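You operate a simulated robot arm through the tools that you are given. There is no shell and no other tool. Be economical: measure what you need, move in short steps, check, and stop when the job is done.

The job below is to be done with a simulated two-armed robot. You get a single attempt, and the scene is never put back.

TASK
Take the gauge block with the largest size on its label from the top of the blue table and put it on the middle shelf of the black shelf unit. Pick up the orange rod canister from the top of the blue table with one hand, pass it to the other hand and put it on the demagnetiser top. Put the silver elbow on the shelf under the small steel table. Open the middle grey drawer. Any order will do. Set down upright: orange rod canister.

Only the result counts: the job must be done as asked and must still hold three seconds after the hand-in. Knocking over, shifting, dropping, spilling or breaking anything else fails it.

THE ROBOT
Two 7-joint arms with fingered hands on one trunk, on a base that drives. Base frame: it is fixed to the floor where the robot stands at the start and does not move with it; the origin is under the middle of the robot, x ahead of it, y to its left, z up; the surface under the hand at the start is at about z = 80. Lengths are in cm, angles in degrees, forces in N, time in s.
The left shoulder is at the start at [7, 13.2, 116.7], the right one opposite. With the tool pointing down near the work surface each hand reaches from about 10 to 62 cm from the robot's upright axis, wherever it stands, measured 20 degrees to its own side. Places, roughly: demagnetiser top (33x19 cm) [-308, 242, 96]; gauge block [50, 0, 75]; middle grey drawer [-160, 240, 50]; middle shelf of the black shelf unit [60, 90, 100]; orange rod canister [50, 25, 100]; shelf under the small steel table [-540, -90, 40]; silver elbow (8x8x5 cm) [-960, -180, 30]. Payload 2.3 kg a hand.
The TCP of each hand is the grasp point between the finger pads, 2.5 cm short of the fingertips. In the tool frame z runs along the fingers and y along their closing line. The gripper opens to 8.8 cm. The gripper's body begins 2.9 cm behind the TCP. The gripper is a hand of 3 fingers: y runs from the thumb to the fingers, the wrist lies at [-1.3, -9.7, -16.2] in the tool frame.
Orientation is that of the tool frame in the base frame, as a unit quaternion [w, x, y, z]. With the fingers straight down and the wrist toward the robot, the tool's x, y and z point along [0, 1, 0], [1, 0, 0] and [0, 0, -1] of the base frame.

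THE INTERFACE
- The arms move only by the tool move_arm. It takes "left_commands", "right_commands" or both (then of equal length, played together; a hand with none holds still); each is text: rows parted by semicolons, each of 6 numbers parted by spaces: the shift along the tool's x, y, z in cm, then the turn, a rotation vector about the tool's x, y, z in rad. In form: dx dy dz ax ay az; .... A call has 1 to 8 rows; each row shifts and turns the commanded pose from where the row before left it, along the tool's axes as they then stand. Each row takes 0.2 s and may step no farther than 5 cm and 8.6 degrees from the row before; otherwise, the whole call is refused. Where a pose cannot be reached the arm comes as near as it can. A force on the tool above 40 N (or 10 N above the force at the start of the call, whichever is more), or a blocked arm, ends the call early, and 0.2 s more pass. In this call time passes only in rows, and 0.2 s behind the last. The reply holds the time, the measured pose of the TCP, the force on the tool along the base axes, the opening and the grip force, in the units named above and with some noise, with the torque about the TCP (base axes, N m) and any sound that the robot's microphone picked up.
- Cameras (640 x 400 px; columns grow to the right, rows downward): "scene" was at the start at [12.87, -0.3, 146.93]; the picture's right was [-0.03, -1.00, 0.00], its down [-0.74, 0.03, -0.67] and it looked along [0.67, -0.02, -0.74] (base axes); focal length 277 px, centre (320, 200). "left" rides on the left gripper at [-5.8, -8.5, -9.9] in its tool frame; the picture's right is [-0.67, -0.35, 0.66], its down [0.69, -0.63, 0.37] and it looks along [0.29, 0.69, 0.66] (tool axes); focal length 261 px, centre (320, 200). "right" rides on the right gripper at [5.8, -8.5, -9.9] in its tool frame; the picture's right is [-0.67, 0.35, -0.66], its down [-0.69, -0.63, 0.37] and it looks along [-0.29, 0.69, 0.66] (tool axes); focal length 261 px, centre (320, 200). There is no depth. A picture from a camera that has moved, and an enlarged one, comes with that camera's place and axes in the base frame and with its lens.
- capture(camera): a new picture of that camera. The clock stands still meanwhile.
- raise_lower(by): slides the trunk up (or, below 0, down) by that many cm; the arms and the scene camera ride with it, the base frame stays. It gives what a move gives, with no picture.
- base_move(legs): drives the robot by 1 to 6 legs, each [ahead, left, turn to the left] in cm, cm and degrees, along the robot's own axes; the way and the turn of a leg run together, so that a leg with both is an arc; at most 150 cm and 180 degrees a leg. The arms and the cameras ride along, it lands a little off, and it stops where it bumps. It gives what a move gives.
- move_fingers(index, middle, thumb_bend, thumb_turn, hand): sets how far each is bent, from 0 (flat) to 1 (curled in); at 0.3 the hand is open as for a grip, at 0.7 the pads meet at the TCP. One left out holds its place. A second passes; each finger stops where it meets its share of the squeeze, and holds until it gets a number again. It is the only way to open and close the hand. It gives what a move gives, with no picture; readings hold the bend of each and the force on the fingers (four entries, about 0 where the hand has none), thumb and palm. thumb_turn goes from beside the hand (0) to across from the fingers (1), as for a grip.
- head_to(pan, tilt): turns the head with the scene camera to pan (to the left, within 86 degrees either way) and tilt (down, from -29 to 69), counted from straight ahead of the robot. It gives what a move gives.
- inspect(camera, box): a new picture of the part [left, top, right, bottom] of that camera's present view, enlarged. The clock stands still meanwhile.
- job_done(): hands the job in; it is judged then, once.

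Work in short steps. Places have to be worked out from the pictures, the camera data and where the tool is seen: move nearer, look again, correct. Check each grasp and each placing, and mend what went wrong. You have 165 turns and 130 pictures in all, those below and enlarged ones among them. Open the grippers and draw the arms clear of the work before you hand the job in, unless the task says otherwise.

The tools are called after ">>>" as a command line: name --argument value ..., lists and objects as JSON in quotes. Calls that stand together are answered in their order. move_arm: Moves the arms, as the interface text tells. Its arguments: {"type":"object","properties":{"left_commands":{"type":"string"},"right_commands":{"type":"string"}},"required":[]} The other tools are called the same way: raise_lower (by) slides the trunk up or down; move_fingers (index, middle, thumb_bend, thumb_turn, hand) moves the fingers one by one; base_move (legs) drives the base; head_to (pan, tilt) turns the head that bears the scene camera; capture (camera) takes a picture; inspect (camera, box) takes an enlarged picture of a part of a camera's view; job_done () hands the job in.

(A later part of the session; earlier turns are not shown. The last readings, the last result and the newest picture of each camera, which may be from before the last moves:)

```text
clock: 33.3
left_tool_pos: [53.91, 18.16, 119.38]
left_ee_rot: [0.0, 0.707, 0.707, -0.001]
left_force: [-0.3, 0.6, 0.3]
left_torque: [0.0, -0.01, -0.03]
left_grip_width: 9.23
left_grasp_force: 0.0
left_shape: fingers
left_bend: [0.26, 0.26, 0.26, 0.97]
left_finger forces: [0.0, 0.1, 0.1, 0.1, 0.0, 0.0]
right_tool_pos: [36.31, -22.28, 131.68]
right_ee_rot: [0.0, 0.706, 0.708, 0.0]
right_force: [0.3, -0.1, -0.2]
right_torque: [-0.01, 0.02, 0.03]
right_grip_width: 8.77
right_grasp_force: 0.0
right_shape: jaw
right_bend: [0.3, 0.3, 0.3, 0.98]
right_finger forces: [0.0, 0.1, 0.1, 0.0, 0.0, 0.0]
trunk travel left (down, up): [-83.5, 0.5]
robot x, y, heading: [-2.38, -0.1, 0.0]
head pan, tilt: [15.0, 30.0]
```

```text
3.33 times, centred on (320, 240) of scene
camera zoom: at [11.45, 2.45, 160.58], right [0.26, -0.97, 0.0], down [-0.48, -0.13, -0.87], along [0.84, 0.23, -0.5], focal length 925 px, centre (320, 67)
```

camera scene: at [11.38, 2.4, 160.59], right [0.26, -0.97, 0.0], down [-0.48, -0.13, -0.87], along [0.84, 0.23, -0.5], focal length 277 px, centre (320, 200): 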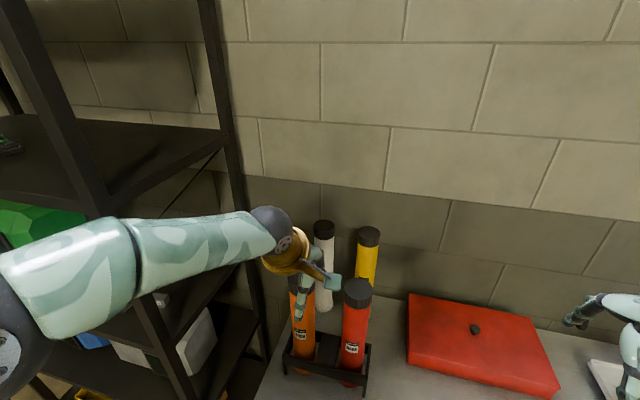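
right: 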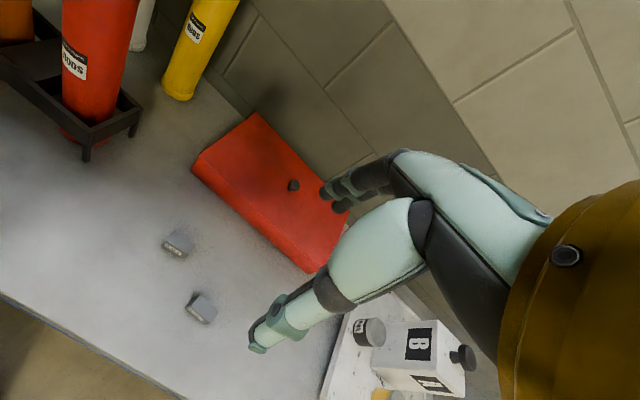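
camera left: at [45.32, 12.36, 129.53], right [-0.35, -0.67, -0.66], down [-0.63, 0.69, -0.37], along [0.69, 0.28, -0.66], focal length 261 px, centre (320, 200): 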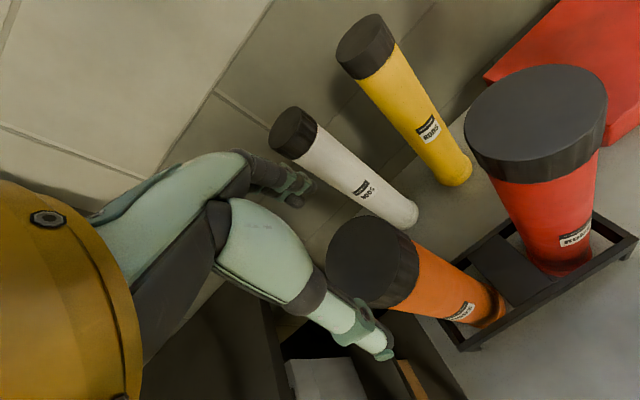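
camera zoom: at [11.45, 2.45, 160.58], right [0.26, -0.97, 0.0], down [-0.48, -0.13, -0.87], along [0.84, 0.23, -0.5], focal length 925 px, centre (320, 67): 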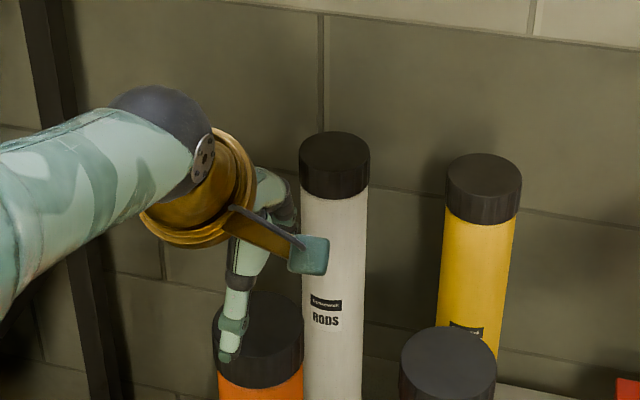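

Centre confirmed at about (53.5, 17.9). I nudge back 0.4 cm and descend the remaining 6 cm around the cap.

>>> move_arm --left_commands "-0.2 -0.4 0 0 0 0;0 0 2 0 0 0;0 0 2 0 0 0;0 0 1 0 0 0;0 0 0.8 0 0 0"

>>> inspect --camera "left" --box '[200, 120, 456, 360]'

```text
clock: 34.5
left_tool_pos: [53.44, 17.84, 113.68]
left_ee_rot: [-0.001, 0.707, 0.707, 0.0]
left_force: [1.0, 0.2, 0.2]
left_torque: [-0.03, -0.01, 0.02]
left_grip_width: 9.25
left_grasp_force: 0.0
left_shape: fingers
left_bend: [0.26, 0.26, 0.26, 0.97]
left_finger forces: [0.4, 0.0, 0.1, 0.0, 0.0, 0.0]
right_tool_pos: [36.25, -22.34, 131.69]
right_ee_rot: [0.0, 0.706, 0.708, -0.001]
right_force: [-0.5, 0.3, -0.7]
right_torque: [-0.02, -0.03, 0.01]
right_grip_width: 8.77
right_grasp_force: 0.0
right_shape: jaw
right_bend: [0.3, 0.3, 0.3, 0.98]
right_finger forces: [0.0, 0.0, 0.1, 0.0, 0.1, 0.0]
trunk travel left (down, up): [-83.5, 0.5]
robot x, y, heading: [-2.39, -0.12, -0.1]
head pan, tilt: [15.0, 30.0]
```

```text
1.67 times, centred on (328, 240) of left
camera zoom: at [44.83, 12.09, 123.74], right [-0.35, -0.67, -0.66], down [-0.63, 0.69, -0.37], along [0.69, 0.29, -0.66], focal length 434 px, centre (307, 133)
```

zoom: 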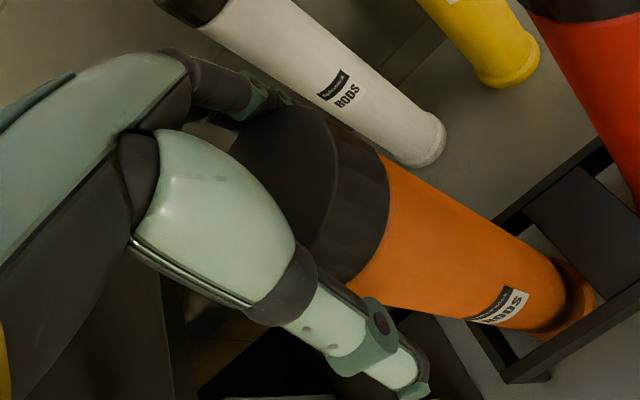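

The cap is between thumb and fingers. I close.

>>> move_fingers --hand "left" --index 0.65 --middle 0.65 --thumb_bend 0.65

>>> inspect --camera "left" --box '[200, 120, 456, 360]'

```text
clock: 35.5
left_tool_pos: [53.53, 17.79, 113.67]
left_ee_rot: [-0.001, 0.706, 0.708, 0.001]
left_force: [1.2, 0.0, -0.4]
left_torque: [0.05, -0.34, -0.01]
left_grip_width: 4.8
left_grasp_force: 22.9
left_shape: fingers
left_bend: [0.48, 0.48, 0.51, 0.96]
left_finger forces: [14.0, 9.1, 0.0, 0.0, 21.9, 0.0]
right_tool_pos: [36.31, -22.36, 131.6]
right_ee_rot: [0.0, 0.706, 0.708, 0.0]
right_force: [-0.7, -0.2, 0.1]
right_torque: [0.02, 0.01, -0.01]
right_grip_width: 8.78
right_grasp_force: 0.0
right_shape: jaw
right_bend: [0.3, 0.3, 0.3, 0.98]
right_finger forces: [0.0, 0.0, 0.0, 0.1, 0.0, 0.0]
trunk travel left (down, up): [-83.5, 0.5]
robot x, y, heading: [-2.14, -0.03, -0.0]
head pan, tilt: [15.0, 30.0]
```

```text
1.67 times, centred on (328, 240) of left
camera zoom: at [44.92, 12.12, 123.73], right [-0.35, -0.67, -0.66], down [-0.63, 0.69, -0.36], along [0.69, 0.29, -0.66], focal length 434 px, centre (307, 133)
```

zoom: 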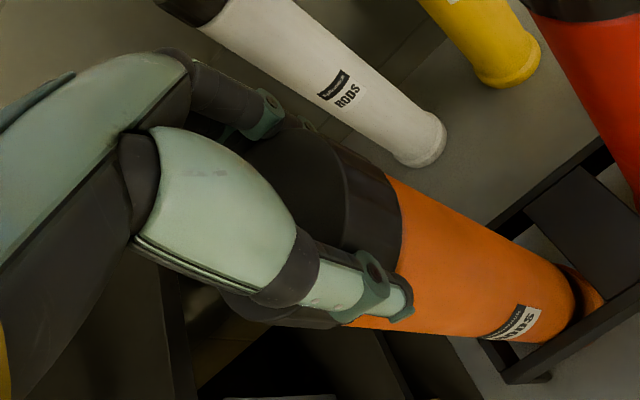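

Grip 23 N. I lift slowly 2 cm and then farther, straight up.

>>> move_arm --left_commands "0 0 -1 0 0 0;0 0 -1.5 0 0 0"

>>> capture --camera "left"

>>> capture --camera "scene"

```text
clock: 36.1
left_tool_pos: [53.27, 17.91, 116.17]
left_ee_rot: [-0.001, 0.707, 0.707, -0.001]
left_force: [0.5, -0.2, -2.8]
left_torque: [0.03, -0.39, 0.0]
left_grip_width: 4.79
left_grasp_force: 21.6
left_shape: fingers
left_bend: [0.48, 0.48, 0.51, 0.96]
left_finger forces: [13.2, 8.9, 0.1, 0.0, 21.3, 0.1]
right_tool_pos: [36.32, -22.33, 131.52]
right_ee_rot: [0.0, 0.707, 0.707, -0.001]
right_force: [-0.4, -0.3, 0.3]
right_torque: [0.02, 0.02, 0.02]
right_grip_width: 8.78
right_grasp_force: 0.1
right_shape: jaw
right_bend: [0.3, 0.3, 0.3, 0.98]
right_finger forces: [0.1, 0.0, 0.0, 0.0, 0.0, 0.0]
trunk travel left (down, up): [-83.5, 0.5]
robot x, y, heading: [-2.41, 0.02, 0.2]
head pan, tilt: [15.0, 30.0]
```

```text
100 pictures are left
camera left: at [44.85, 12.11, 126.27], right [-0.35, -0.67, -0.66], down [-0.63, 0.69, -0.36], along [0.69, 0.29, -0.66], focal length 261 px, centre (320, 200)
```

left: 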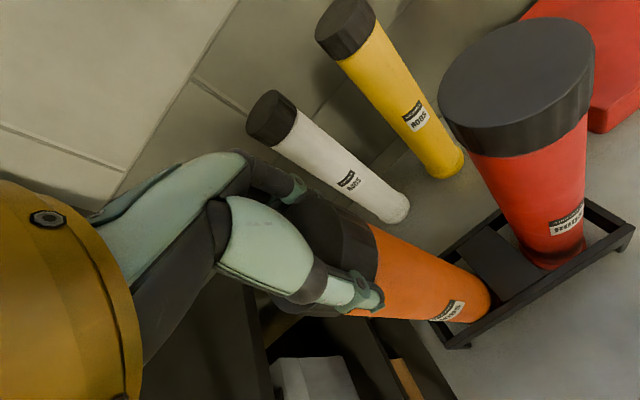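

```text
99 pictures are left
camera scene: at [11.46, 2.45, 160.58], right [0.26, -0.97, 0.0], down [-0.48, -0.13, -0.87], along [0.84, 0.23, -0.5], focal length 277 px, centre (320, 200)
```

scene: 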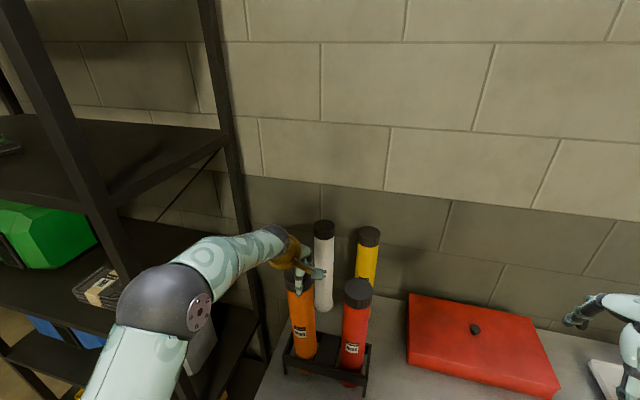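

It follows the hand (about 3 N weight). I continue lifting out of the rack.

>>> move_arm --left_commands "0 0 -2 0 0 0;0 0 -2 0 0 0;0 0 -2 0 0 0;0 0 -2 0 0 0;0 0 -2 0 0 0"

>>> capture --camera "scene"

>>> capture --camera "left"

```text
clock: 37.3
left_tool_pos: [53.53, 17.9, 126.12]
left_ee_rot: [0.0, 0.707, 0.707, -0.001]
left_force: [0.1, 0.5, -1.4]
left_torque: [-0.03, 0.01, -0.01]
left_grip_width: 0.95
left_grasp_force: 0.0
left_shape: fingers
left_bend: [0.65, 0.59, 0.65, 0.97]
left_finger forces: [0.0, 0.1, 0.1, 0.0, 0.1, 0.0]
right_tool_pos: [36.45, -22.38, 131.61]
right_ee_rot: [-0.001, 0.706, 0.708, -0.001]
right_force: [-0.3, -0.1, 0.0]
right_torque: [-0.06, -0.02, 0.04]
right_grip_width: 8.76
right_grasp_force: 0.2
right_shape: jaw
right_bend: [0.3, 0.3, 0.3, 0.98]
right_finger forces: [0.0, 0.1, 0.0, 0.0, 0.1, 0.0]
trunk travel left (down, up): [-83.5, 0.5]
robot x, y, heading: [-2.33, 0.13, 0.0]
head pan, tilt: [15.0, 30.0]
```

```text
98 pictures are left
camera scene: at [11.67, 2.47, 160.56], right [0.26, -0.97, 0.0], down [-0.48, -0.13, -0.86], along [0.84, 0.23, -0.5], focal length 277 px, centre (320, 200)
```

scene: 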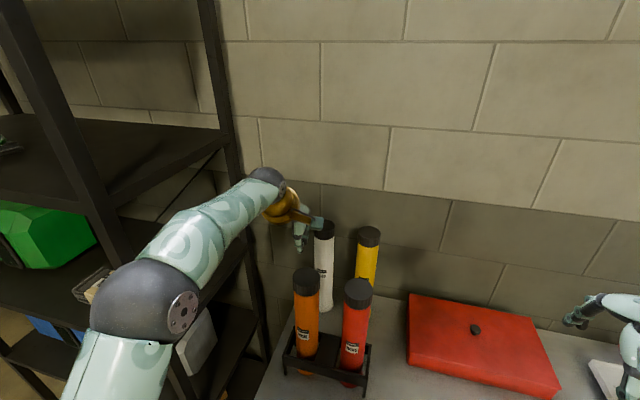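

```text
97 pictures are left
camera left: at [45.04, 12.18, 136.26], right [-0.35, -0.67, -0.66], down [-0.63, 0.69, -0.36], along [0.69, 0.29, -0.66], focal length 261 px, centre (320, 200)
```

left: 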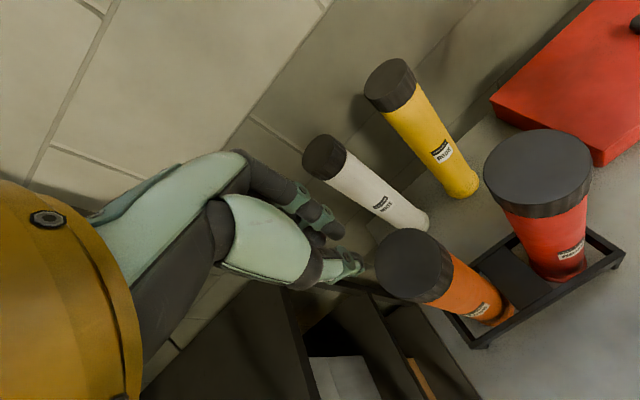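

The cap slipped from the pinch and the canister settled back upright in its rack. A side grip around the body will be stronger: I back the left hand off, open it, and turn it towards horizontal.

>>> move_arm --left_commands "1.5 -4 0 0 0 0;1.5 -4 0 0 0 0;1.5 -4 0 0 0 0;1.5 -4 0 0 0 0;0 0 4 0 0 0;0 0 4 0 0 0"

>>> move_fingers --hand "left" --index 0.28 --middle 0.28 --thumb_bend 0.28

>>> move_arm --left_commands "0 0 0 0 -0.143 0;0 0 0 0 -0.143 0;0 0 0 0 -0.143 0;0 0 0 0 -0.143 0;0 0 0 0 -0.143 0;0 0 0 0 -0.143 0"

>>> capture --camera "scene"

```text
clock: 38.7
left_tool_pos: [37.47, 24.11, 118.02]
left_ee_rot: [0.0, 0.707, 0.707, -0.001]
left_force: [-0.2, 0.9, 0.1]
left_torque: [-0.03, -0.02, 0.0]
left_grip_width: 0.9
left_grasp_force: 0.1
left_shape: fingers
left_bend: [0.65, 0.59, 0.65, 0.97]
left_finger forces: [0.0, 0.2, 0.0, 0.0, 0.1, 0.0]
left hand out of reach, approached as far as the arm can: row 4
right_tool_pos: [36.4, -21.88, 131.72]
right_ee_rot: [0.002, 0.706, 0.708, -0.001]
right_force: [0.7, 0.0, 0.6]
right_torque: [0.01, 0.02, -0.01]
right_grip_width: 8.78
right_grasp_force: 0.1
right_shape: jaw
right_bend: [0.3, 0.3, 0.3, 0.98]
right_finger forces: [0.0, 0.1, 0.0, 0.0, 0.0, 0.1]
trunk travel left (down, up): [-83.5, 0.5]
robot x, y, heading: [-2.22, 0.14, 0.0]
head pan, tilt: [15.0, 30.0]
```

```text
clock: 39.7
left_tool_pos: [37.35, 23.82, 118.23]
left_ee_rot: [0.0, 0.707, 0.707, 0.0]
left_force: [-0.9, -0.1, 0.5]
left_torque: [-0.02, -0.02, -0.01]
left_grip_width: 8.82
left_grasp_force: 0.2
left_shape: fingers
left_bend: [0.28, 0.28, 0.28, 0.97]
left_finger forces: [0.0, 0.1, 0.0, 0.0, 0.1, 0.0]
right_tool_pos: [36.25, -22.24, 131.55]
right_ee_rot: [0.0, 0.707, 0.707, -0.001]
right_force: [1.0, 0.0, -0.6]
right_torque: [-0.01, -0.02, 0.0]
right_grip_width: 8.75
right_grasp_force: 0.0
right_shape: jaw
right_bend: [0.3, 0.3, 0.3, 0.98]
right_finger forces: [0.1, 0.0, 0.0, 0.1, 0.0, 0.0]
trunk travel left (down, up): [-83.5, 0.5]
robot x, y, heading: [-2.62, 0.38, 0.2]
head pan, tilt: [15.0, 30.0]
```

```text
clock: 41.1
left_tool_pos: [37.3, 23.91, 118.11]
left_ee_rot: [0.294, 0.643, 0.642, -0.295]
left_force: [0.5, -0.4, -0.1]
left_torque: [-0.03, 0.01, 0.0]
left_grip_width: 8.84
left_grasp_force: 0.1
left_shape: fingers
left_bend: [0.28, 0.28, 0.28, 0.97]
left_finger forces: [0.0, 0.0, 0.1, 0.0, 0.0, 0.0]
right_tool_pos: [36.25, -22.23, 131.76]
right_ee_rot: [0.001, 0.706, 0.708, -0.001]
right_force: [0.4, -0.4, -0.1]
right_torque: [0.0, 0.02, -0.01]
right_grip_width: 8.77
right_grasp_force: 0.0
right_shape: jaw
right_bend: [0.3, 0.3, 0.3, 0.98]
right_finger forces: [0.1, 0.0, 0.1, 0.0, 0.1, 0.0]
trunk travel left (down, up): [-83.5, 0.5]
robot x, y, heading: [-2.25, -0.43, 0.3]
head pan, tilt: [15.0, 30.0]
```

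```text
96 pictures are left
camera scene: at [11.38, 2.58, 160.58], right [0.26, -0.97, 0.0], down [-0.48, -0.13, -0.87], along [0.84, 0.22, -0.5], focal length 277 px, centre (320, 200)
```

scene: 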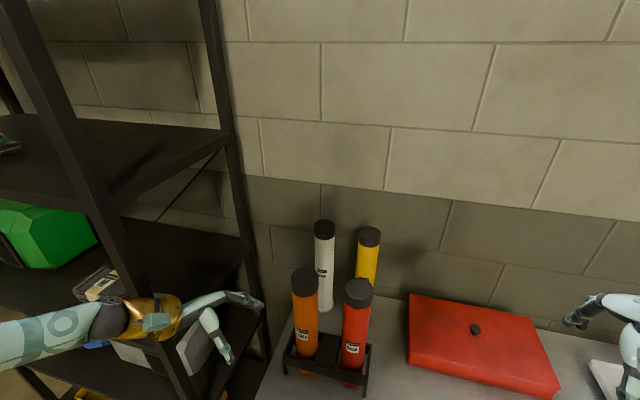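

The turn works. I continue to horizontal, then yaw 45° so that the fingers point ahead-right.

>>> move_arm --left_commands "0 0 0 0 -0.143 0;0 0 0 0 -0.143 0;0 0 0 0 -0.143 0;0 0 0 0 -0.143 0;0 0 0 0 -0.14 0"

>>> move_arm --left_commands "0 0 0 -0.131 0 0;0 0 0 -0.131 0 0;0 0 0 -0.131 0 0;0 0 0 -0.131 0 0;0 0 0 -0.131 0 0;0 0 0 -0.131 0 0"

>>> capture --camera "left"

>>> capture --camera "scene"

```text
clock: 42.3
left_tool_pos: [37.32, 23.91, 118.3]
left_ee_rot: [-0.5, -0.5, -0.499, 0.501]
left_force: [0.6, -0.3, 0.3]
left_torque: [0.0, -0.01, 0.01]
left_grip_width: 8.84
left_grasp_force: 0.1
left_shape: fingers
left_bend: [0.28, 0.28, 0.28, 0.97]
left_finger forces: [0.0, 0.0, 0.0, 0.0, 0.0, 0.0]
right_tool_pos: [36.23, -22.17, 131.72]
right_ee_rot: [0.0, 0.706, 0.708, 0.001]
right_force: [-0.5, 0.5, -0.3]
right_torque: [0.0, 0.01, 0.02]
right_grip_width: 8.74
right_grasp_force: 0.0
right_shape: jaw
right_bend: [0.3, 0.3, 0.3, 0.98]
right_finger forces: [0.0, 0.0, 0.0, 0.1, 0.0, 0.0]
trunk travel left (down, up): [-83.5, 0.5]
robot x, y, heading: [-2.38, 0.16, 0.1]
head pan, tilt: [15.0, 30.0]
```

```text
clock: 43.7
left_tool_pos: [37.33, 23.94, 118.26]
left_ee_rot: [0.654, 0.27, 0.654, -0.269]
left_force: [-0.4, -0.1, -0.4]
left_torque: [0.0, 0.05, 0.03]
left_grip_width: 8.83
left_grasp_force: 0.3
left_shape: fingers
left_bend: [0.28, 0.28, 0.28, 0.97]
left_finger forces: [0.0, 0.0, 0.0, 0.0, 0.0, 0.0]
right_tool_pos: [36.22, -22.34, 131.7]
right_ee_rot: [0.0, 0.706, 0.708, 0.001]
right_force: [0.0, -1.2, -0.1]
right_torque: [0.01, 0.0, -0.03]
right_grip_width: 8.77
right_grasp_force: 0.0
right_shape: jaw
right_bend: [0.3, 0.3, 0.3, 0.98]
right_finger forces: [0.0, 0.0, 0.1, 0.0, 0.0, 0.1]
trunk travel left (down, up): [-83.5, 0.5]
robot x, y, heading: [-2.72, 0.15, -0.1]
head pan, tilt: [15.0, 30.0]
```

```text
95 pictures are left
camera left: at [24.26, 24.82, 124.22], right [0.22, -0.71, 0.67], down [-0.18, -0.7, -0.69], along [0.96, 0.03, -0.28], focal length 261 px, centre (320, 200)
```

left: 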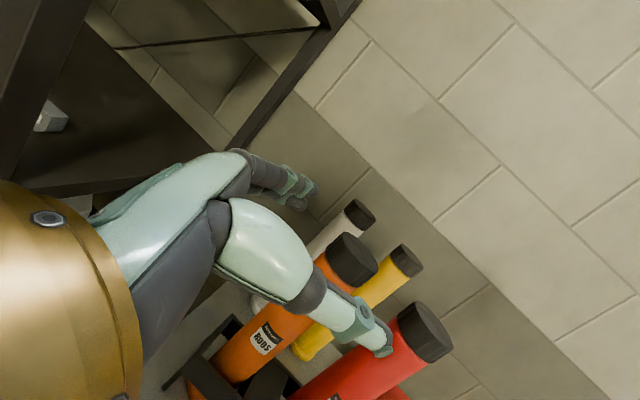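

```text
94 pictures are left
camera scene: at [11.37, 2.34, 160.59], right [0.26, -0.97, 0.0], down [-0.48, -0.13, -0.87], along [0.84, 0.23, -0.5], focal length 277 px, centre (320, 200)
```

scene: 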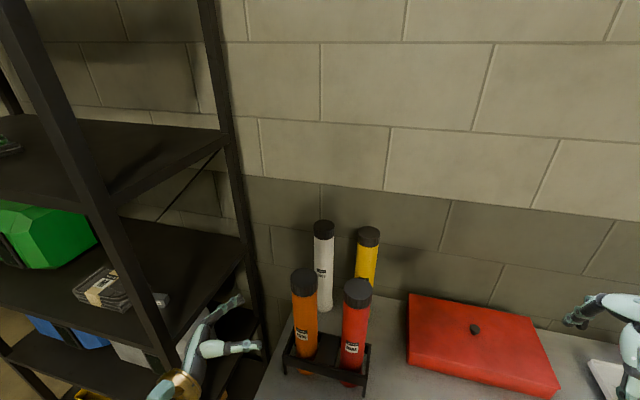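

The left hand is level, pointing ahead-right. I move it to a standoff 9 cm from the canister at z=105.

>>> move_arm --left_commands "3.3 1.9 1.75 0 0 0;3.3 1.9 1.75 0 0 0;3.3 1.9 1.75 0 0 0;3.3 1.9 1.75 0 0 0"

>>> capture --camera "left"

>>> inspect --camera "scene" --box '[220, 230, 412, 390]'

```text
clock: 44.7
left_tool_pos: [42.74, 27.41, 105.93]
left_ee_rot: [0.653, 0.27, 0.654, -0.27]
left_force: [0.7, 0.8, 0.3]
left_torque: [0.0, 0.0, -0.03]
left_grip_width: 8.87
left_grasp_force: 0.1
left_shape: fingers
left_bend: [0.28, 0.28, 0.28, 0.98]
left_finger forces: [0.0, 0.0, 0.0, 0.0, 0.1, 0.0]
left hand out of reach, approached as far as the arm can: row 3, 4
right_tool_pos: [36.23, -22.14, 131.77]
right_ee_rot: [0.0, 0.706, 0.708, 0.0]
right_force: [1.2, -0.3, -0.3]
right_torque: [0.02, 0.0, 0.0]
right_grip_width: 8.78
right_grasp_force: 0.1
right_shape: jaw
right_bend: [0.3, 0.3, 0.3, 0.98]
right_finger forces: [0.0, 0.0, 0.0, 0.1, 0.0, 0.0]
trunk travel left (down, up): [-83.5, 0.5]
robot x, y, heading: [-2.38, 0.22, 0.2]
head pan, tilt: [15.0, 30.0]
```

```text
93 pictures are left
camera left: at [29.62, 28.48, 112.09], right [0.22, -0.71, 0.67], down [-0.19, -0.7, -0.69], along [0.96, 0.02, -0.29], focal length 261 px, centre (320, 200)
```

left: 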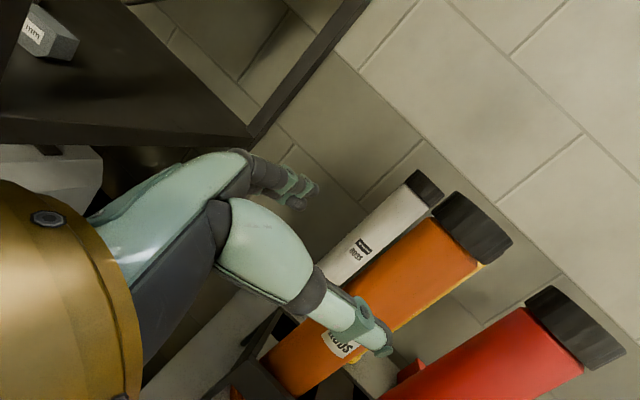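

```text
2.50 times, centred on (316, 310) of scene
camera zoom: at [11.31, 2.54, 160.59], right [0.26, -0.97, 0.0], down [-0.48, -0.13, -0.87], along [0.84, 0.23, -0.5], focal length 694 px, centre (330, -75)
```

zoom: 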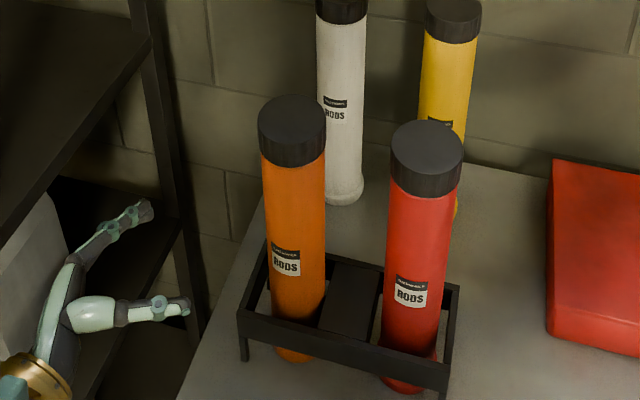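

The arm is at a posture limit with the trunk high. I lower the trunk 11 cm and bring the hand back up relative to it.

>>> raise_lower --by -11

>>> move_arm --left_commands "-3.4 0 0 0 0 0;-3.4 0 0 0 0 0;-3 0.6 2.8 0 0 0;0 0.6 2.8 0 0 0"

```text
clock: 46.1
left_tool_pos: [42.69, 27.47, 95.12]
left_ee_rot: [0.653, 0.271, 0.654, -0.269]
left_force: [-0.5, -0.6, 0.4]
left_torque: [-0.02, -0.03, 0.02]
left_grip_width: 8.83
left_grasp_force: 0.1
left_shape: fingers
left_bend: [0.28, 0.28, 0.28, 0.98]
left_finger forces: [0.1, 0.0, 0.0, 0.1, 0.0, 0.0]
right_tool_pos: [36.1, -22.33, 120.7]
right_ee_rot: [0.001, 0.706, 0.708, 0.0]
right_force: [0.6, 0.2, -0.9]
right_torque: [-0.02, -0.01, 0.04]
right_grip_width: 8.77
right_grasp_force: 0.0
right_shape: jaw
right_bend: [0.3, 0.3, 0.3, 0.98]
right_finger forces: [0.1, 0.1, 0.0, 0.0, 0.0, 0.1]
trunk travel left (down, up): [-72.5, 11.5]
robot x, y, heading: [-2.2, 0.01, 0.1]
head pan, tilt: [15.0, 30.0]
```

```text
clock: 47.1
left_tool_pos: [43.02, 26.36, 103.45]
left_ee_rot: [0.653, 0.271, 0.653, -0.271]
left_force: [-0.2, -0.5, 0.2]
left_torque: [0.01, 0.0, 0.0]
left_grip_width: 8.83
left_grasp_force: 0.1
left_shape: fingers
left_bend: [0.28, 0.28, 0.28, 0.98]
left_finger forces: [0.1, 0.0, 0.1, 0.1, 0.0, 0.0]
left hand out of reach, approached as far as the arm can: row 3, 4
right_tool_pos: [36.22, -22.24, 120.69]
right_ee_rot: [0.0, 0.706, 0.708, 0.0]
right_force: [0.3, -0.1, -0.7]
right_torque: [-0.04, 0.01, 0.0]
right_grip_width: 8.79
right_grasp_force: 0.0
right_shape: jaw
right_bend: [0.3, 0.3, 0.3, 0.98]
right_finger forces: [0.0, 0.0, 0.0, 0.0, 0.0, 0.0]
trunk travel left (down, up): [-72.5, 11.5]
robot x, y, heading: [-2.4, 0.38, 0.1]
head pan, tilt: [15.0, 30.0]
```

Still limited in this orientation. I reduce the yaw to 20° and tilt the fingers about 40° downward, which keeps the closing line horizontal but should reach farther.

>>> move_arm --left_commands "0 0 0 0.145 0 0;0 0 0 0.145 0 0;0 0 0 0.145 0 0;0 0 0 0 0.14 0;0 0 0 0 0.14 0;0 0 0 0 0.14 0;0 0 0 0 0.14 0;0 0 0 0 0.14 0"

>>> move_arm --left_commands "0 3 0 0 0 0;0 3 0 0 0 0;0 2 0 0 0 0"

>>> capture --camera "left"

>>> capture --camera "scene"

```text
clock: 48.9
left_tool_pos: [40.58, 30.69, 101.33]
left_ee_rot: [0.344, 0.499, 0.76, -0.235]
left_force: [0.5, -0.2, 0.9]
left_torque: [-0.02, 0.01, 0.0]
left_grip_width: 8.86
left_grasp_force: 0.1
left_shape: fingers
left_bend: [0.28, 0.28, 0.28, 0.98]
left_finger forces: [0.0, 0.0, 0.0, 0.0, 0.0, 0.0]
left hand out of reach, approached as far as the arm can: row 2, 3
right_tool_pos: [36.29, -22.38, 120.69]
right_ee_rot: [0.0, 0.707, 0.708, 0.0]
right_force: [0.1, 0.0, -0.7]
right_torque: [-0.01, 0.02, -0.02]
right_grip_width: 8.76
right_grasp_force: 0.1
right_shape: jaw
right_bend: [0.3, 0.3, 0.3, 0.98]
right_finger forces: [0.0, 0.0, 0.0, 0.0, 0.0, 0.0]
trunk travel left (down, up): [-72.5, 11.5]
robot x, y, heading: [-2.5, 0.26, 0.3]
head pan, tilt: [15.0, 30.0]
```

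```text
clock: 49.7
left_tool_pos: [48.06, 33.88, 101.21]
left_ee_rot: [0.344, 0.499, 0.76, -0.235]
left_force: [-0.2, 0.1, 0.1]
left_torque: [-0.02, 0.03, 0.02]
left_grip_width: 8.86
left_grasp_force: 0.1
left_shape: fingers
left_bend: [0.28, 0.28, 0.28, 0.98]
left_finger forces: [0.1, 0.0, 0.1, 0.0, 0.0, 0.0]
right_tool_pos: [36.28, -22.29, 120.6]
right_ee_rot: [0.0, 0.706, 0.708, 0.0]
right_force: [-0.1, 1.1, 0.8]
right_torque: [0.02, 0.0, -0.02]
right_grip_width: 8.78
right_grasp_force: 0.1
right_shape: jaw
right_bend: [0.3, 0.3, 0.3, 0.98]
right_finger forces: [0.0, 0.0, 0.0, 0.0, 0.1, 0.0]
trunk travel left (down, up): [-72.5, 11.5]
robot x, y, heading: [-2.24, 0.19, 0.1]
head pan, tilt: [15.0, 30.0]
```

```text
91 pictures are left
camera left: at [38.87, 34.06, 112.34], right [0.05, -1.0, 0.08], down [-0.65, -0.09, -0.75], along [0.75, -0.02, -0.66], focal length 261 px, centre (320, 200)
```

left: 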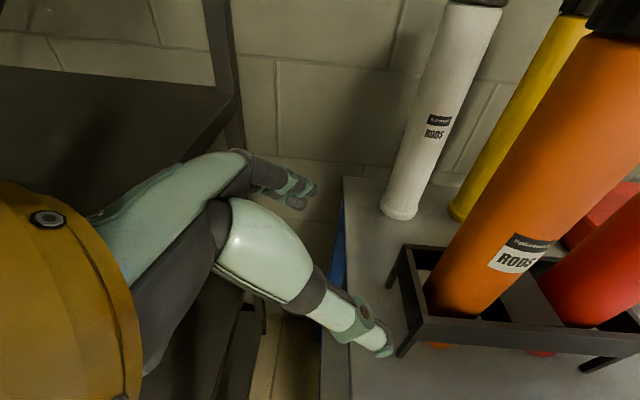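

```text
90 pictures are left
camera scene: at [11.43, 2.46, 149.58], right [0.26, -0.97, 0.0], down [-0.48, -0.13, -0.87], along [0.84, 0.23, -0.5], focal length 277 px, centre (320, 200)
```

scene: 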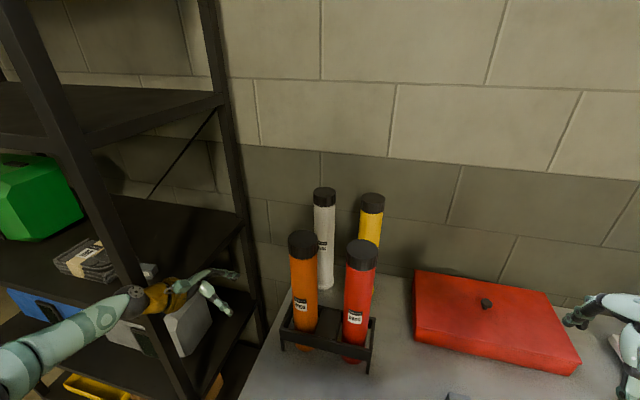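

The reach is good now. I move to a standoff 9 cm from the canister along the finger direction.

>>> move_arm --left_commands "-4.4 -0.45 0.72 0 0 0;-4.4 -0.45 0.72 0 0 0;-4.4 -0.45 0.72 0 0 0"

>>> capture --camera "left"

>>> inspect --camera "scene" --box '[220, 200, 412, 360]'

```text
clock: 50.5
left_tool_pos: [50.92, 23.89, 110.01]
left_ee_rot: [0.344, 0.498, 0.761, -0.234]
left_force: [-0.3, -0.6, -0.5]
left_torque: [0.0, 0.0, 0.01]
left_grip_width: 8.86
left_grasp_force: 0.1
left_shape: fingers
left_bend: [0.28, 0.28, 0.28, 0.98]
left_finger forces: [0.0, 0.0, 0.0, 0.0, 0.0, 0.1]
right_tool_pos: [36.22, -22.47, 120.64]
right_ee_rot: [0.001, 0.707, 0.707, 0.0]
right_force: [0.4, 0.1, 0.2]
right_torque: [0.02, 0.03, 0.01]
right_grip_width: 8.74
right_grasp_force: 0.0
right_shape: jaw
right_bend: [0.3, 0.3, 0.3, 0.98]
right_finger forces: [0.0, 0.1, 0.0, 0.0, 0.0, 0.1]
trunk travel left (down, up): [-72.5, 11.5]
robot x, y, heading: [-2.14, 0.26, -0.1]
head pan, tilt: [15.0, 30.0]
```

```text
89 pictures are left
camera left: at [41.76, 23.98, 121.11], right [0.05, -1.0, 0.08], down [-0.65, -0.09, -0.75], along [0.75, -0.02, -0.66], focal length 261 px, centre (320, 200)
```

left: 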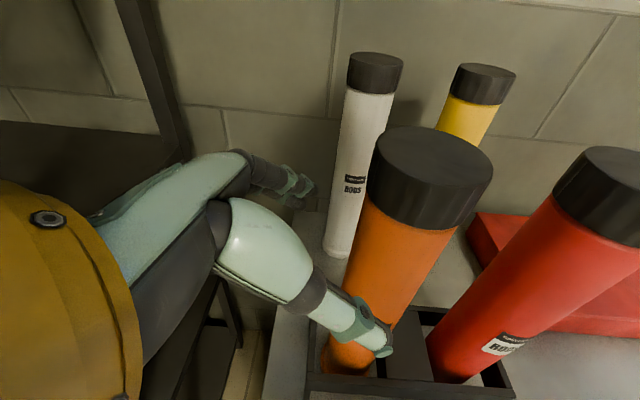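

```text
2.50 times, centred on (316, 280) of scene
camera zoom: at [11.39, 2.26, 149.58], right [0.26, -0.97, 0.0], down [-0.48, -0.13, -0.87], along [0.84, 0.23, -0.5], focal length 694 px, centre (330, 0)
```

zoom: 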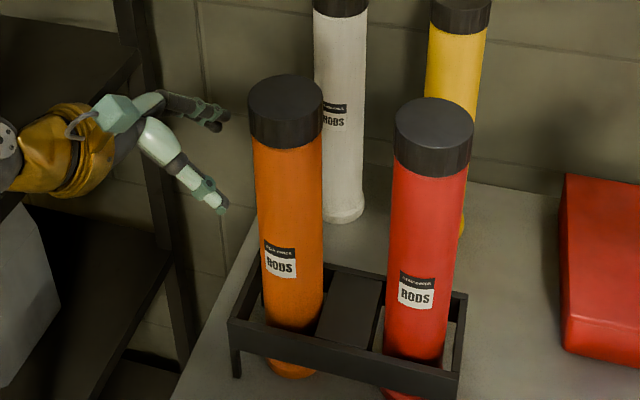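

With this tilt the palm would meet the upper canister. From this reachable spot I rotate back towards horizontal.

>>> move_arm --left_commands "0 0 0 0 -0.14 0;0 0 0 0 -0.14 0;0 0 0 0 -0.14 0;0 0 0 0 -0.14 0"

>>> capture --camera "scene"

```text
clock: 51.5
left_tool_pos: [50.81, 24.1, 109.88]
left_ee_rot: [0.542, 0.414, 0.635, -0.362]
left_force: [-0.4, -0.3, -0.2]
left_torque: [0.02, 0.01, 0.03]
left_grip_width: 8.85
left_grasp_force: 0.2
left_shape: fingers
left_bend: [0.28, 0.28, 0.28, 0.98]
left_finger forces: [0.1, 0.1, 0.1, 0.0, 0.0, 0.0]
right_tool_pos: [36.31, -22.29, 120.64]
right_ee_rot: [0.0, 0.707, 0.708, 0.0]
right_force: [0.2, -0.1, 1.1]
right_torque: [-0.02, -0.02, -0.01]
right_grip_width: 8.75
right_grasp_force: 0.0
right_shape: jaw
right_bend: [0.3, 0.3, 0.3, 0.98]
right_finger forces: [0.0, 0.0, 0.0, 0.0, 0.1, 0.1]
trunk travel left (down, up): [-72.5, 11.5]
robot x, y, heading: [-2.32, 0.16, 0.0]
head pan, tilt: [15.0, 30.0]
```

```text
87 pictures are left
camera scene: at [11.4, 2.53, 149.58], right [0.26, -0.97, 0.0], down [-0.48, -0.13, -0.87], along [0.84, 0.23, -0.5], focal length 277 px, centre (320, 200)
```

scene: 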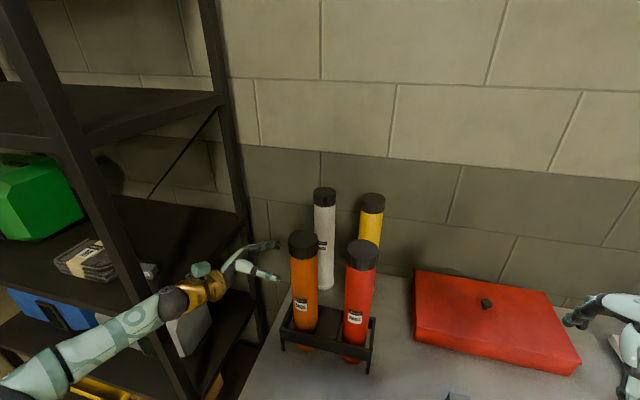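

Orientation reached (about 9° from level). I level it and lower to z≈104, still to the left of the canister.

>>> move_arm --left_commands "0 0 -1 0 -0.14 0;3 0 0 0 0 0;3 0 0 0 0 0"

>>> capture --camera "left"

>>> inspect --camera "scene" --box '[220, 200, 412, 360]'

```text
clock: 52.3
left_tool_pos: [50.44, 25.05, 104.02]
left_ee_rot: [0.584, 0.388, 0.597, -0.39]
left_force: [-0.2, 0.3, -0.2]
left_torque: [0.02, 0.0, 0.0]
left_grip_width: 8.87
left_grasp_force: 0.1
left_shape: fingers
left_bend: [0.28, 0.28, 0.28, 0.98]
left_finger forces: [0.0, 0.1, 0.1, 0.1, 0.0, 0.0]
right_tool_pos: [36.45, -22.31, 120.6]
right_ee_rot: [0.0, 0.707, 0.707, -0.001]
right_force: [-0.2, -0.9, -0.7]
right_torque: [-0.01, -0.04, 0.0]
right_grip_width: 8.78
right_grasp_force: 0.2
right_shape: jaw
right_bend: [0.3, 0.3, 0.3, 0.98]
right_finger forces: [0.1, 0.0, 0.1, 0.0, 0.0, 0.0]
trunk travel left (down, up): [-72.5, 11.5]
robot x, y, heading: [-2.04, -0.13, -0.2]
head pan, tilt: [15.0, 30.0]
```

```text
86 pictures are left
camera left: at [38.79, 30.81, 110.14], right [-0.05, -0.74, 0.67], down [-0.45, -0.58, -0.68], along [0.89, -0.33, -0.3], focal length 261 px, centre (320, 200)
```

left: 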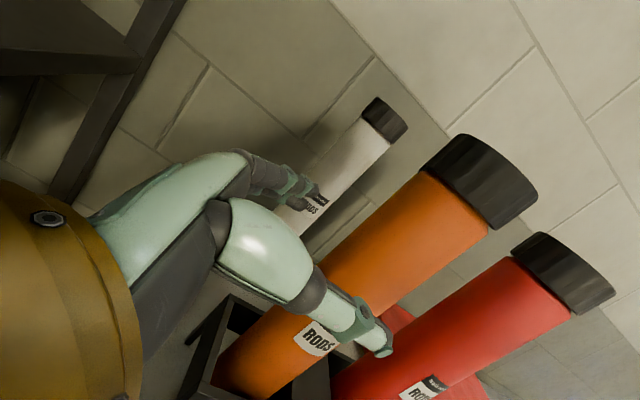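

```text
2.50 times, centred on (316, 280) of scene
camera zoom: at [11.44, 2.45, 149.58], right [0.26, -0.97, 0.0], down [-0.48, -0.13, -0.87], along [0.84, 0.23, -0.5], focal length 694 px, centre (330, 0)
```

zoom: 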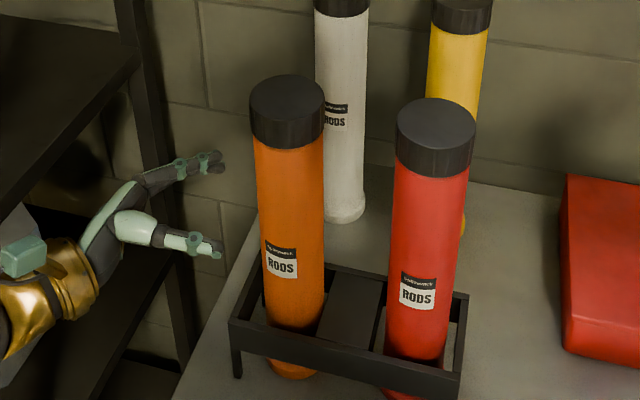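

Aligned. I advance along the finger direction until the canister lies between thumb and fingers.

>>> move_arm --left_commands "0 0 2.5 0 0 0;0 0 2 0 0 0;0 0 1.5 0 0 0"

>>> capture --camera "left"

>>> inspect --camera "scene" --box '[220, 200, 412, 360]'

```text
clock: 53.1
left_tool_pos: [52.67, 19.32, 103.92]
left_ee_rot: [0.584, 0.388, 0.596, -0.391]
left_force: [0.2, 0.1, 0.1]
left_torque: [0.0, 0.02, 0.0]
left_grip_width: 8.85
left_grasp_force: 0.1
left_shape: fingers
left_bend: [0.28, 0.28, 0.28, 0.98]
left_finger forces: [0.0, 0.0, 0.1, 0.0, 0.1, 0.0]
right_tool_pos: [36.42, -22.37, 120.63]
right_ee_rot: [0.0, 0.706, 0.708, 0.0]
right_force: [-0.2, -1.0, -0.8]
right_torque: [-0.01, -0.02, 0.0]
right_grip_width: 8.76
right_grasp_force: 0.0
right_shape: jaw
right_bend: [0.3, 0.3, 0.3, 0.98]
right_finger forces: [0.1, 0.1, 0.0, 0.0, 0.0, 0.0]
trunk travel left (down, up): [-72.5, 11.5]
robot x, y, heading: [-2.44, -0.12, 0.1]
head pan, tilt: [15.0, 30.0]
```

```text
84 pictures are left
camera left: at [41.1, 25.14, 110.15], right [-0.05, -0.74, 0.67], down [-0.45, -0.58, -0.68], along [0.89, -0.33, -0.3], focal length 261 px, centre (320, 200)
```

left: 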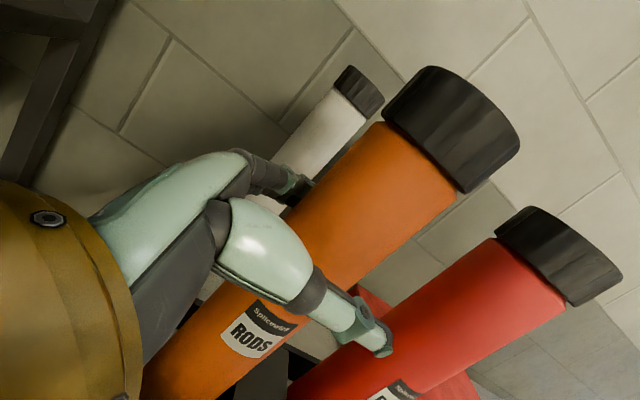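

```text
2.50 times, centred on (316, 280) of scene
camera zoom: at [11.39, 2.43, 149.58], right [0.26, -0.97, 0.0], down [-0.48, -0.13, -0.87], along [0.84, 0.23, -0.5], focal length 694 px, centre (330, 0)
```

zoom: 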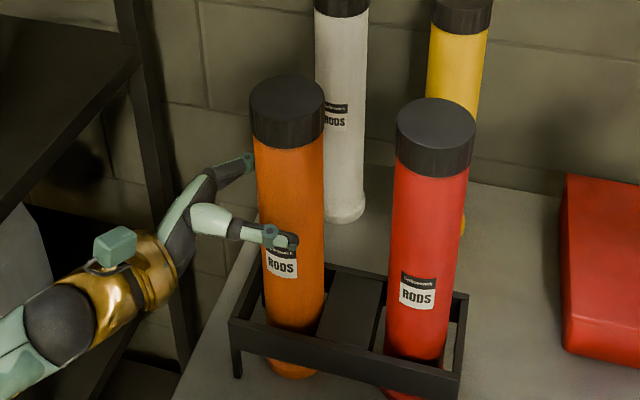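

Thumb is in front and fingers behind, with no contact. I advance the last 1.7 cm and close.

>>> move_arm --left_commands "0 0.1 1 0 0 0;0 0 0.6 0 0 0"

>>> move_fingers --hand "left" --index 0.75 --middle 0.75 --thumb_bend 0.75

>>> capture --camera "left"

```text
clock: 53.7
left_tool_pos: [53.49, 17.99, 103.96]
left_ee_rot: [0.584, 0.388, 0.596, -0.391]
left_force: [0.7, 0.7, -0.2]
left_torque: [0.0, 0.0, 0.03]
left_grip_width: 8.87
left_grasp_force: 0.3
left_shape: fingers
left_bend: [0.28, 0.28, 0.28, 0.98]
left_finger forces: [0.2, 0.1, 0.0, 0.1, 0.1, 0.0]
right_tool_pos: [36.39, -22.3, 120.72]
right_ee_rot: [0.0, 0.706, 0.708, 0.0]
right_force: [0.5, 0.2, 0.4]
right_torque: [-0.03, -0.02, 0.0]
right_grip_width: 8.8
right_grasp_force: 0.1
right_shape: jaw
right_bend: [0.3, 0.3, 0.3, 0.98]
right_finger forces: [0.0, 0.0, 0.0, 0.0, 0.0, 0.1]
trunk travel left (down, up): [-72.5, 11.5]
robot x, y, heading: [-1.93, 0.55, -0.1]
head pan, tilt: [15.0, 30.0]
```

```text
clock: 54.7
left_tool_pos: [53.41, 17.93, 103.96]
left_ee_rot: [0.584, 0.389, 0.596, -0.391]
left_force: [2.2, 0.4, 1.9]
left_torque: [0.05, -0.21, 0.03]
left_grip_width: 4.83
left_grasp_force: 26.6
left_shape: fingers
left_bend: [0.51, 0.56, 0.47, 0.97]
left_finger forces: [14.9, 12.4, 0.0, 0.0, 25.6, 0.0]
right_tool_pos: [36.24, -22.29, 120.72]
right_ee_rot: [0.0, 0.707, 0.708, 0.0]
right_force: [-0.9, -0.1, -0.1]
right_torque: [-0.03, 0.0, -0.02]
right_grip_width: 8.77
right_grasp_force: 0.0
right_shape: jaw
right_bend: [0.3, 0.3, 0.3, 0.98]
right_finger forces: [0.1, 0.0, 0.0, 0.1, 0.0, 0.0]
trunk travel left (down, up): [-72.5, 11.5]
robot x, y, heading: [-2.09, 0.11, -0.0]
head pan, tilt: [15.0, 30.0]
```

```text
82 pictures are left
camera left: at [41.8, 23.79, 110.09], right [-0.05, -0.74, 0.67], down [-0.45, -0.58, -0.68], along [0.89, -0.33, -0.3], focal length 261 px, centre (320, 200)
```

left: 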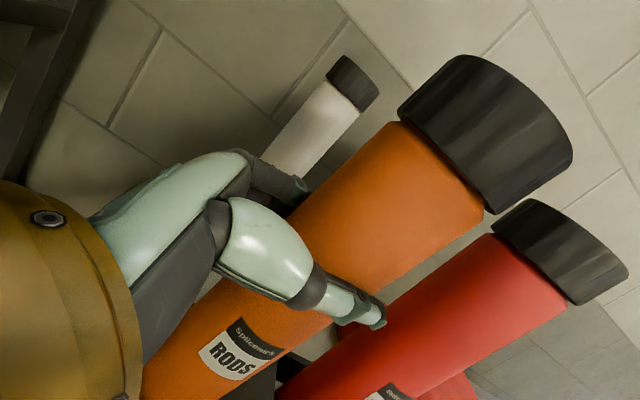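

Gripped at 27 N. I lift 3 cm and check.

>>> move_arm --left_commands "-1 0 0 0 0 0;-1 0 0 0 0 0;-1 0 0 0 0 0"

>>> inspect --camera "scene" --box '[220, 200, 412, 360]'

```text
clock: 55.5
left_tool_pos: [53.45, 17.97, 106.87]
left_ee_rot: [0.584, 0.388, 0.596, -0.391]
left_force: [0.2, 0.2, -2.2]
left_torque: [0.08, -0.05, 0.01]
left_grip_width: 4.85
left_grasp_force: 25.3
left_shape: fingers
left_bend: [0.52, 0.56, 0.47, 0.96]
left_finger forces: [14.6, 11.6, 0.0, 0.0, 25.8, 0.0]
right_tool_pos: [36.26, -22.34, 120.73]
right_ee_rot: [0.0, 0.706, 0.708, 0.001]
right_force: [0.1, 0.4, -0.6]
right_torque: [-0.01, 0.02, -0.01]
right_grip_width: 8.75
right_grasp_force: 0.0
right_shape: jaw
right_bend: [0.3, 0.3, 0.3, 0.98]
right_finger forces: [0.0, 0.0, 0.0, 0.0, 0.0, 0.1]
trunk travel left (down, up): [-72.5, 11.5]
robot x, y, heading: [-2.37, 0.12, 0.1]
head pan, tilt: [15.0, 30.0]
```

```text
2.50 times, centred on (316, 280) of scene
camera zoom: at [11.46, 2.48, 149.57], right [0.26, -0.97, 0.0], down [-0.48, -0.13, -0.87], along [0.84, 0.23, -0.5], focal length 694 px, centre (330, 0)
```

zoom: 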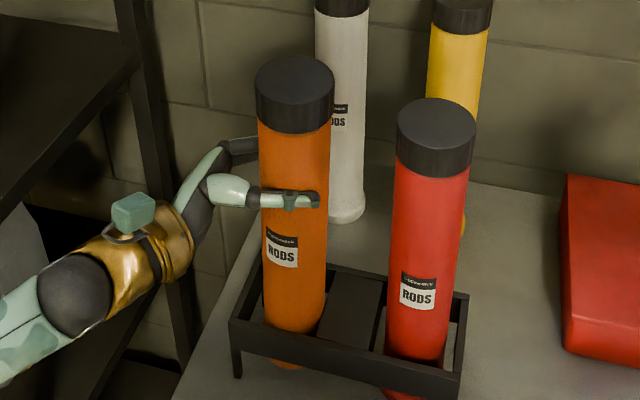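

It rises with the hand. I raise the trunk 10 cm to take it out of the rack.

>>> raise_lower --by 10

>>> capture --camera "scene"

```text
clock: 56.5
left_tool_pos: [53.84, 18.08, 113.76]
left_ee_rot: [0.575, 0.386, 0.607, -0.391]
left_force: [1.4, -0.8, -22.1]
left_torque: [0.2, -0.19, 0.0]
left_grip_width: 4.91
left_grasp_force: 25.4
left_shape: fingers
left_bend: [0.53, 0.57, 0.44, 1.0]
left_finger forces: [16.1, 11.0, 0.0, 0.0, 23.3, 0.0]
right_tool_pos: [36.73, -22.13, 128.71]
right_ee_rot: [-0.001, 0.707, 0.708, -0.003]
right_force: [-0.1, 0.0, -0.7]
right_torque: [0.01, -0.04, -0.02]
right_grip_width: 8.75
right_grasp_force: 0.1
right_shape: jaw
right_bend: [0.3, 0.3, 0.3, 0.98]
right_finger forces: [0.1, 0.0, 0.0, 0.0, 0.0, 0.0]
trunk travel left (down, up): [-80.5, 3.5]
robot x, y, heading: [-2.02, 0.08, 0.0]
head pan, tilt: [15.0, 30.0]
stopped: the force on the tool passed its limit at 44 N (the readings are from after the stop); the commanded pose is now the measured one
```

```text
80 pictures are left
camera scene: at [12.06, 2.58, 157.65], right [0.26, -0.97, 0.0], down [-0.49, -0.13, -0.86], along [0.83, 0.22, -0.5], focal length 277 px, centre (320, 200)
```

scene: 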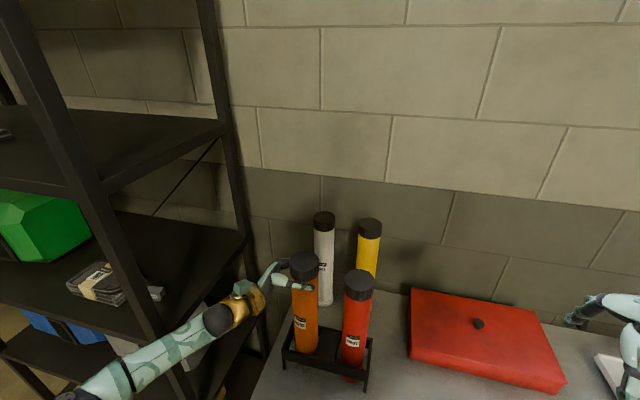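

Something caught at 44 N. I look closely at the rack and canister base.

>>> inspect --camera "scene" --box '[250, 230, 410, 400]'

>>> capture --camera "left"

>>> capture --camera "right"

```text
2.35 times, centred on (330, 315) of scene
camera zoom: at [12.06, 2.58, 157.65], right [0.26, -0.97, 0.0], down [-0.49, -0.13, -0.86], along [0.83, 0.22, -0.5], focal length 653 px, centre (296, -71)
```

zoom: 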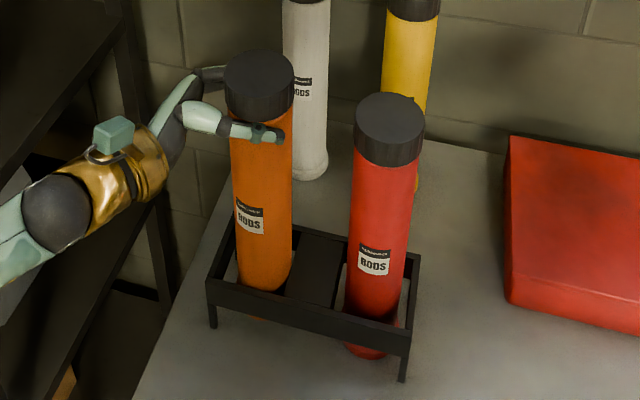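

```text
78 pictures are left
camera left: at [42.4, 23.73, 120.4], right [-0.03, -0.75, 0.66], down [-0.46, -0.57, -0.68], along [0.89, -0.33, -0.33], focal length 261 px, centre (320, 200)
```

left: 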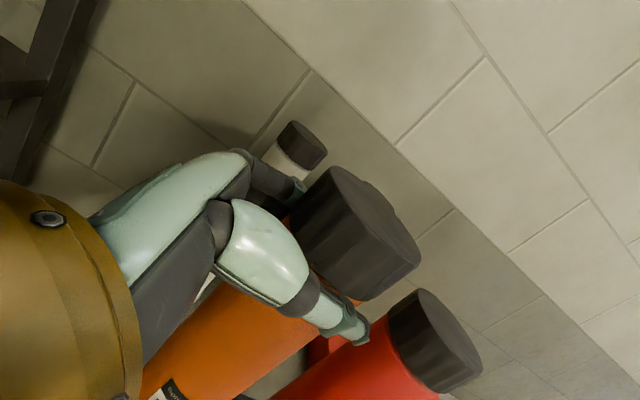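

```text
77 pictures are left
camera right: at [28.36, -16.32, 138.72], right [0.35, -0.67, 0.65], down [-0.63, -0.69, -0.36], along [0.69, -0.28, -0.66], focal length 261 px, centre (320, 200)
```

right: 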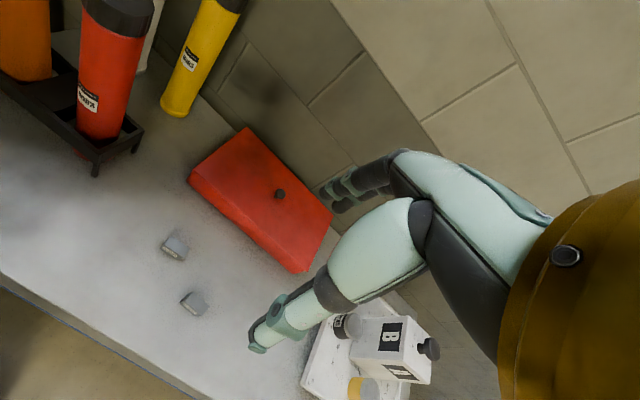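

The hand slid up to the cap while the canister stuck. I take a closer look at how its base sits in the rack.

>>> inspect --camera "scene" --box '[272, 310, 384, 390]'

>>> inspect --camera "right" --box '[0, 0, 160, 180]'

```text
5.00 times, centred on (328, 350) of scene
camera zoom: at [12.06, 2.58, 157.65], right [0.26, -0.97, 0.0], down [-0.49, -0.13, -0.86], along [0.83, 0.22, -0.5], focal length 1387 px, centre (280, -550)
```

zoom: 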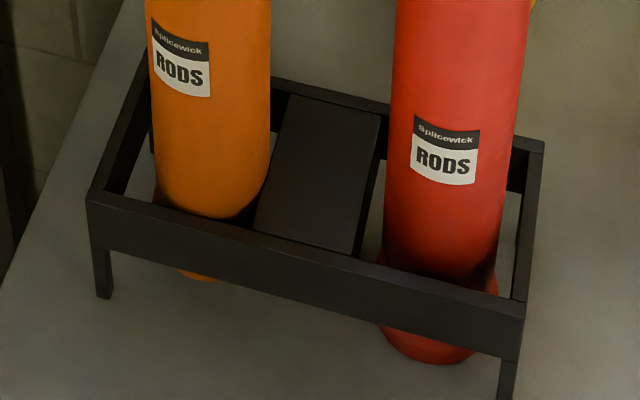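

```text
2.22 times, centred on (80, 90) of right
camera zoom: at [28.36, -16.32, 138.72], right [0.35, -0.67, 0.65], down [-0.63, -0.69, -0.36], along [0.69, -0.28, -0.66], focal length 579 px, centre (853, 444)
```

zoom: 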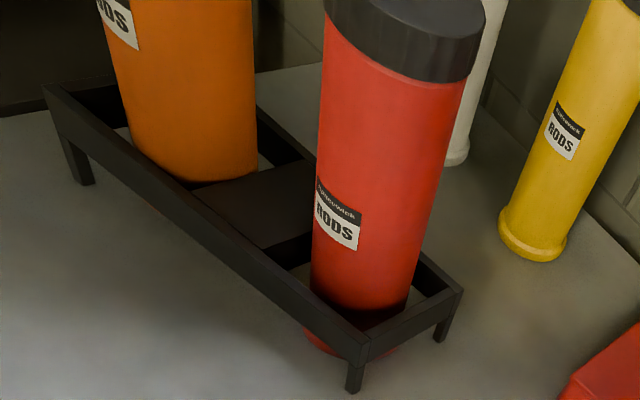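

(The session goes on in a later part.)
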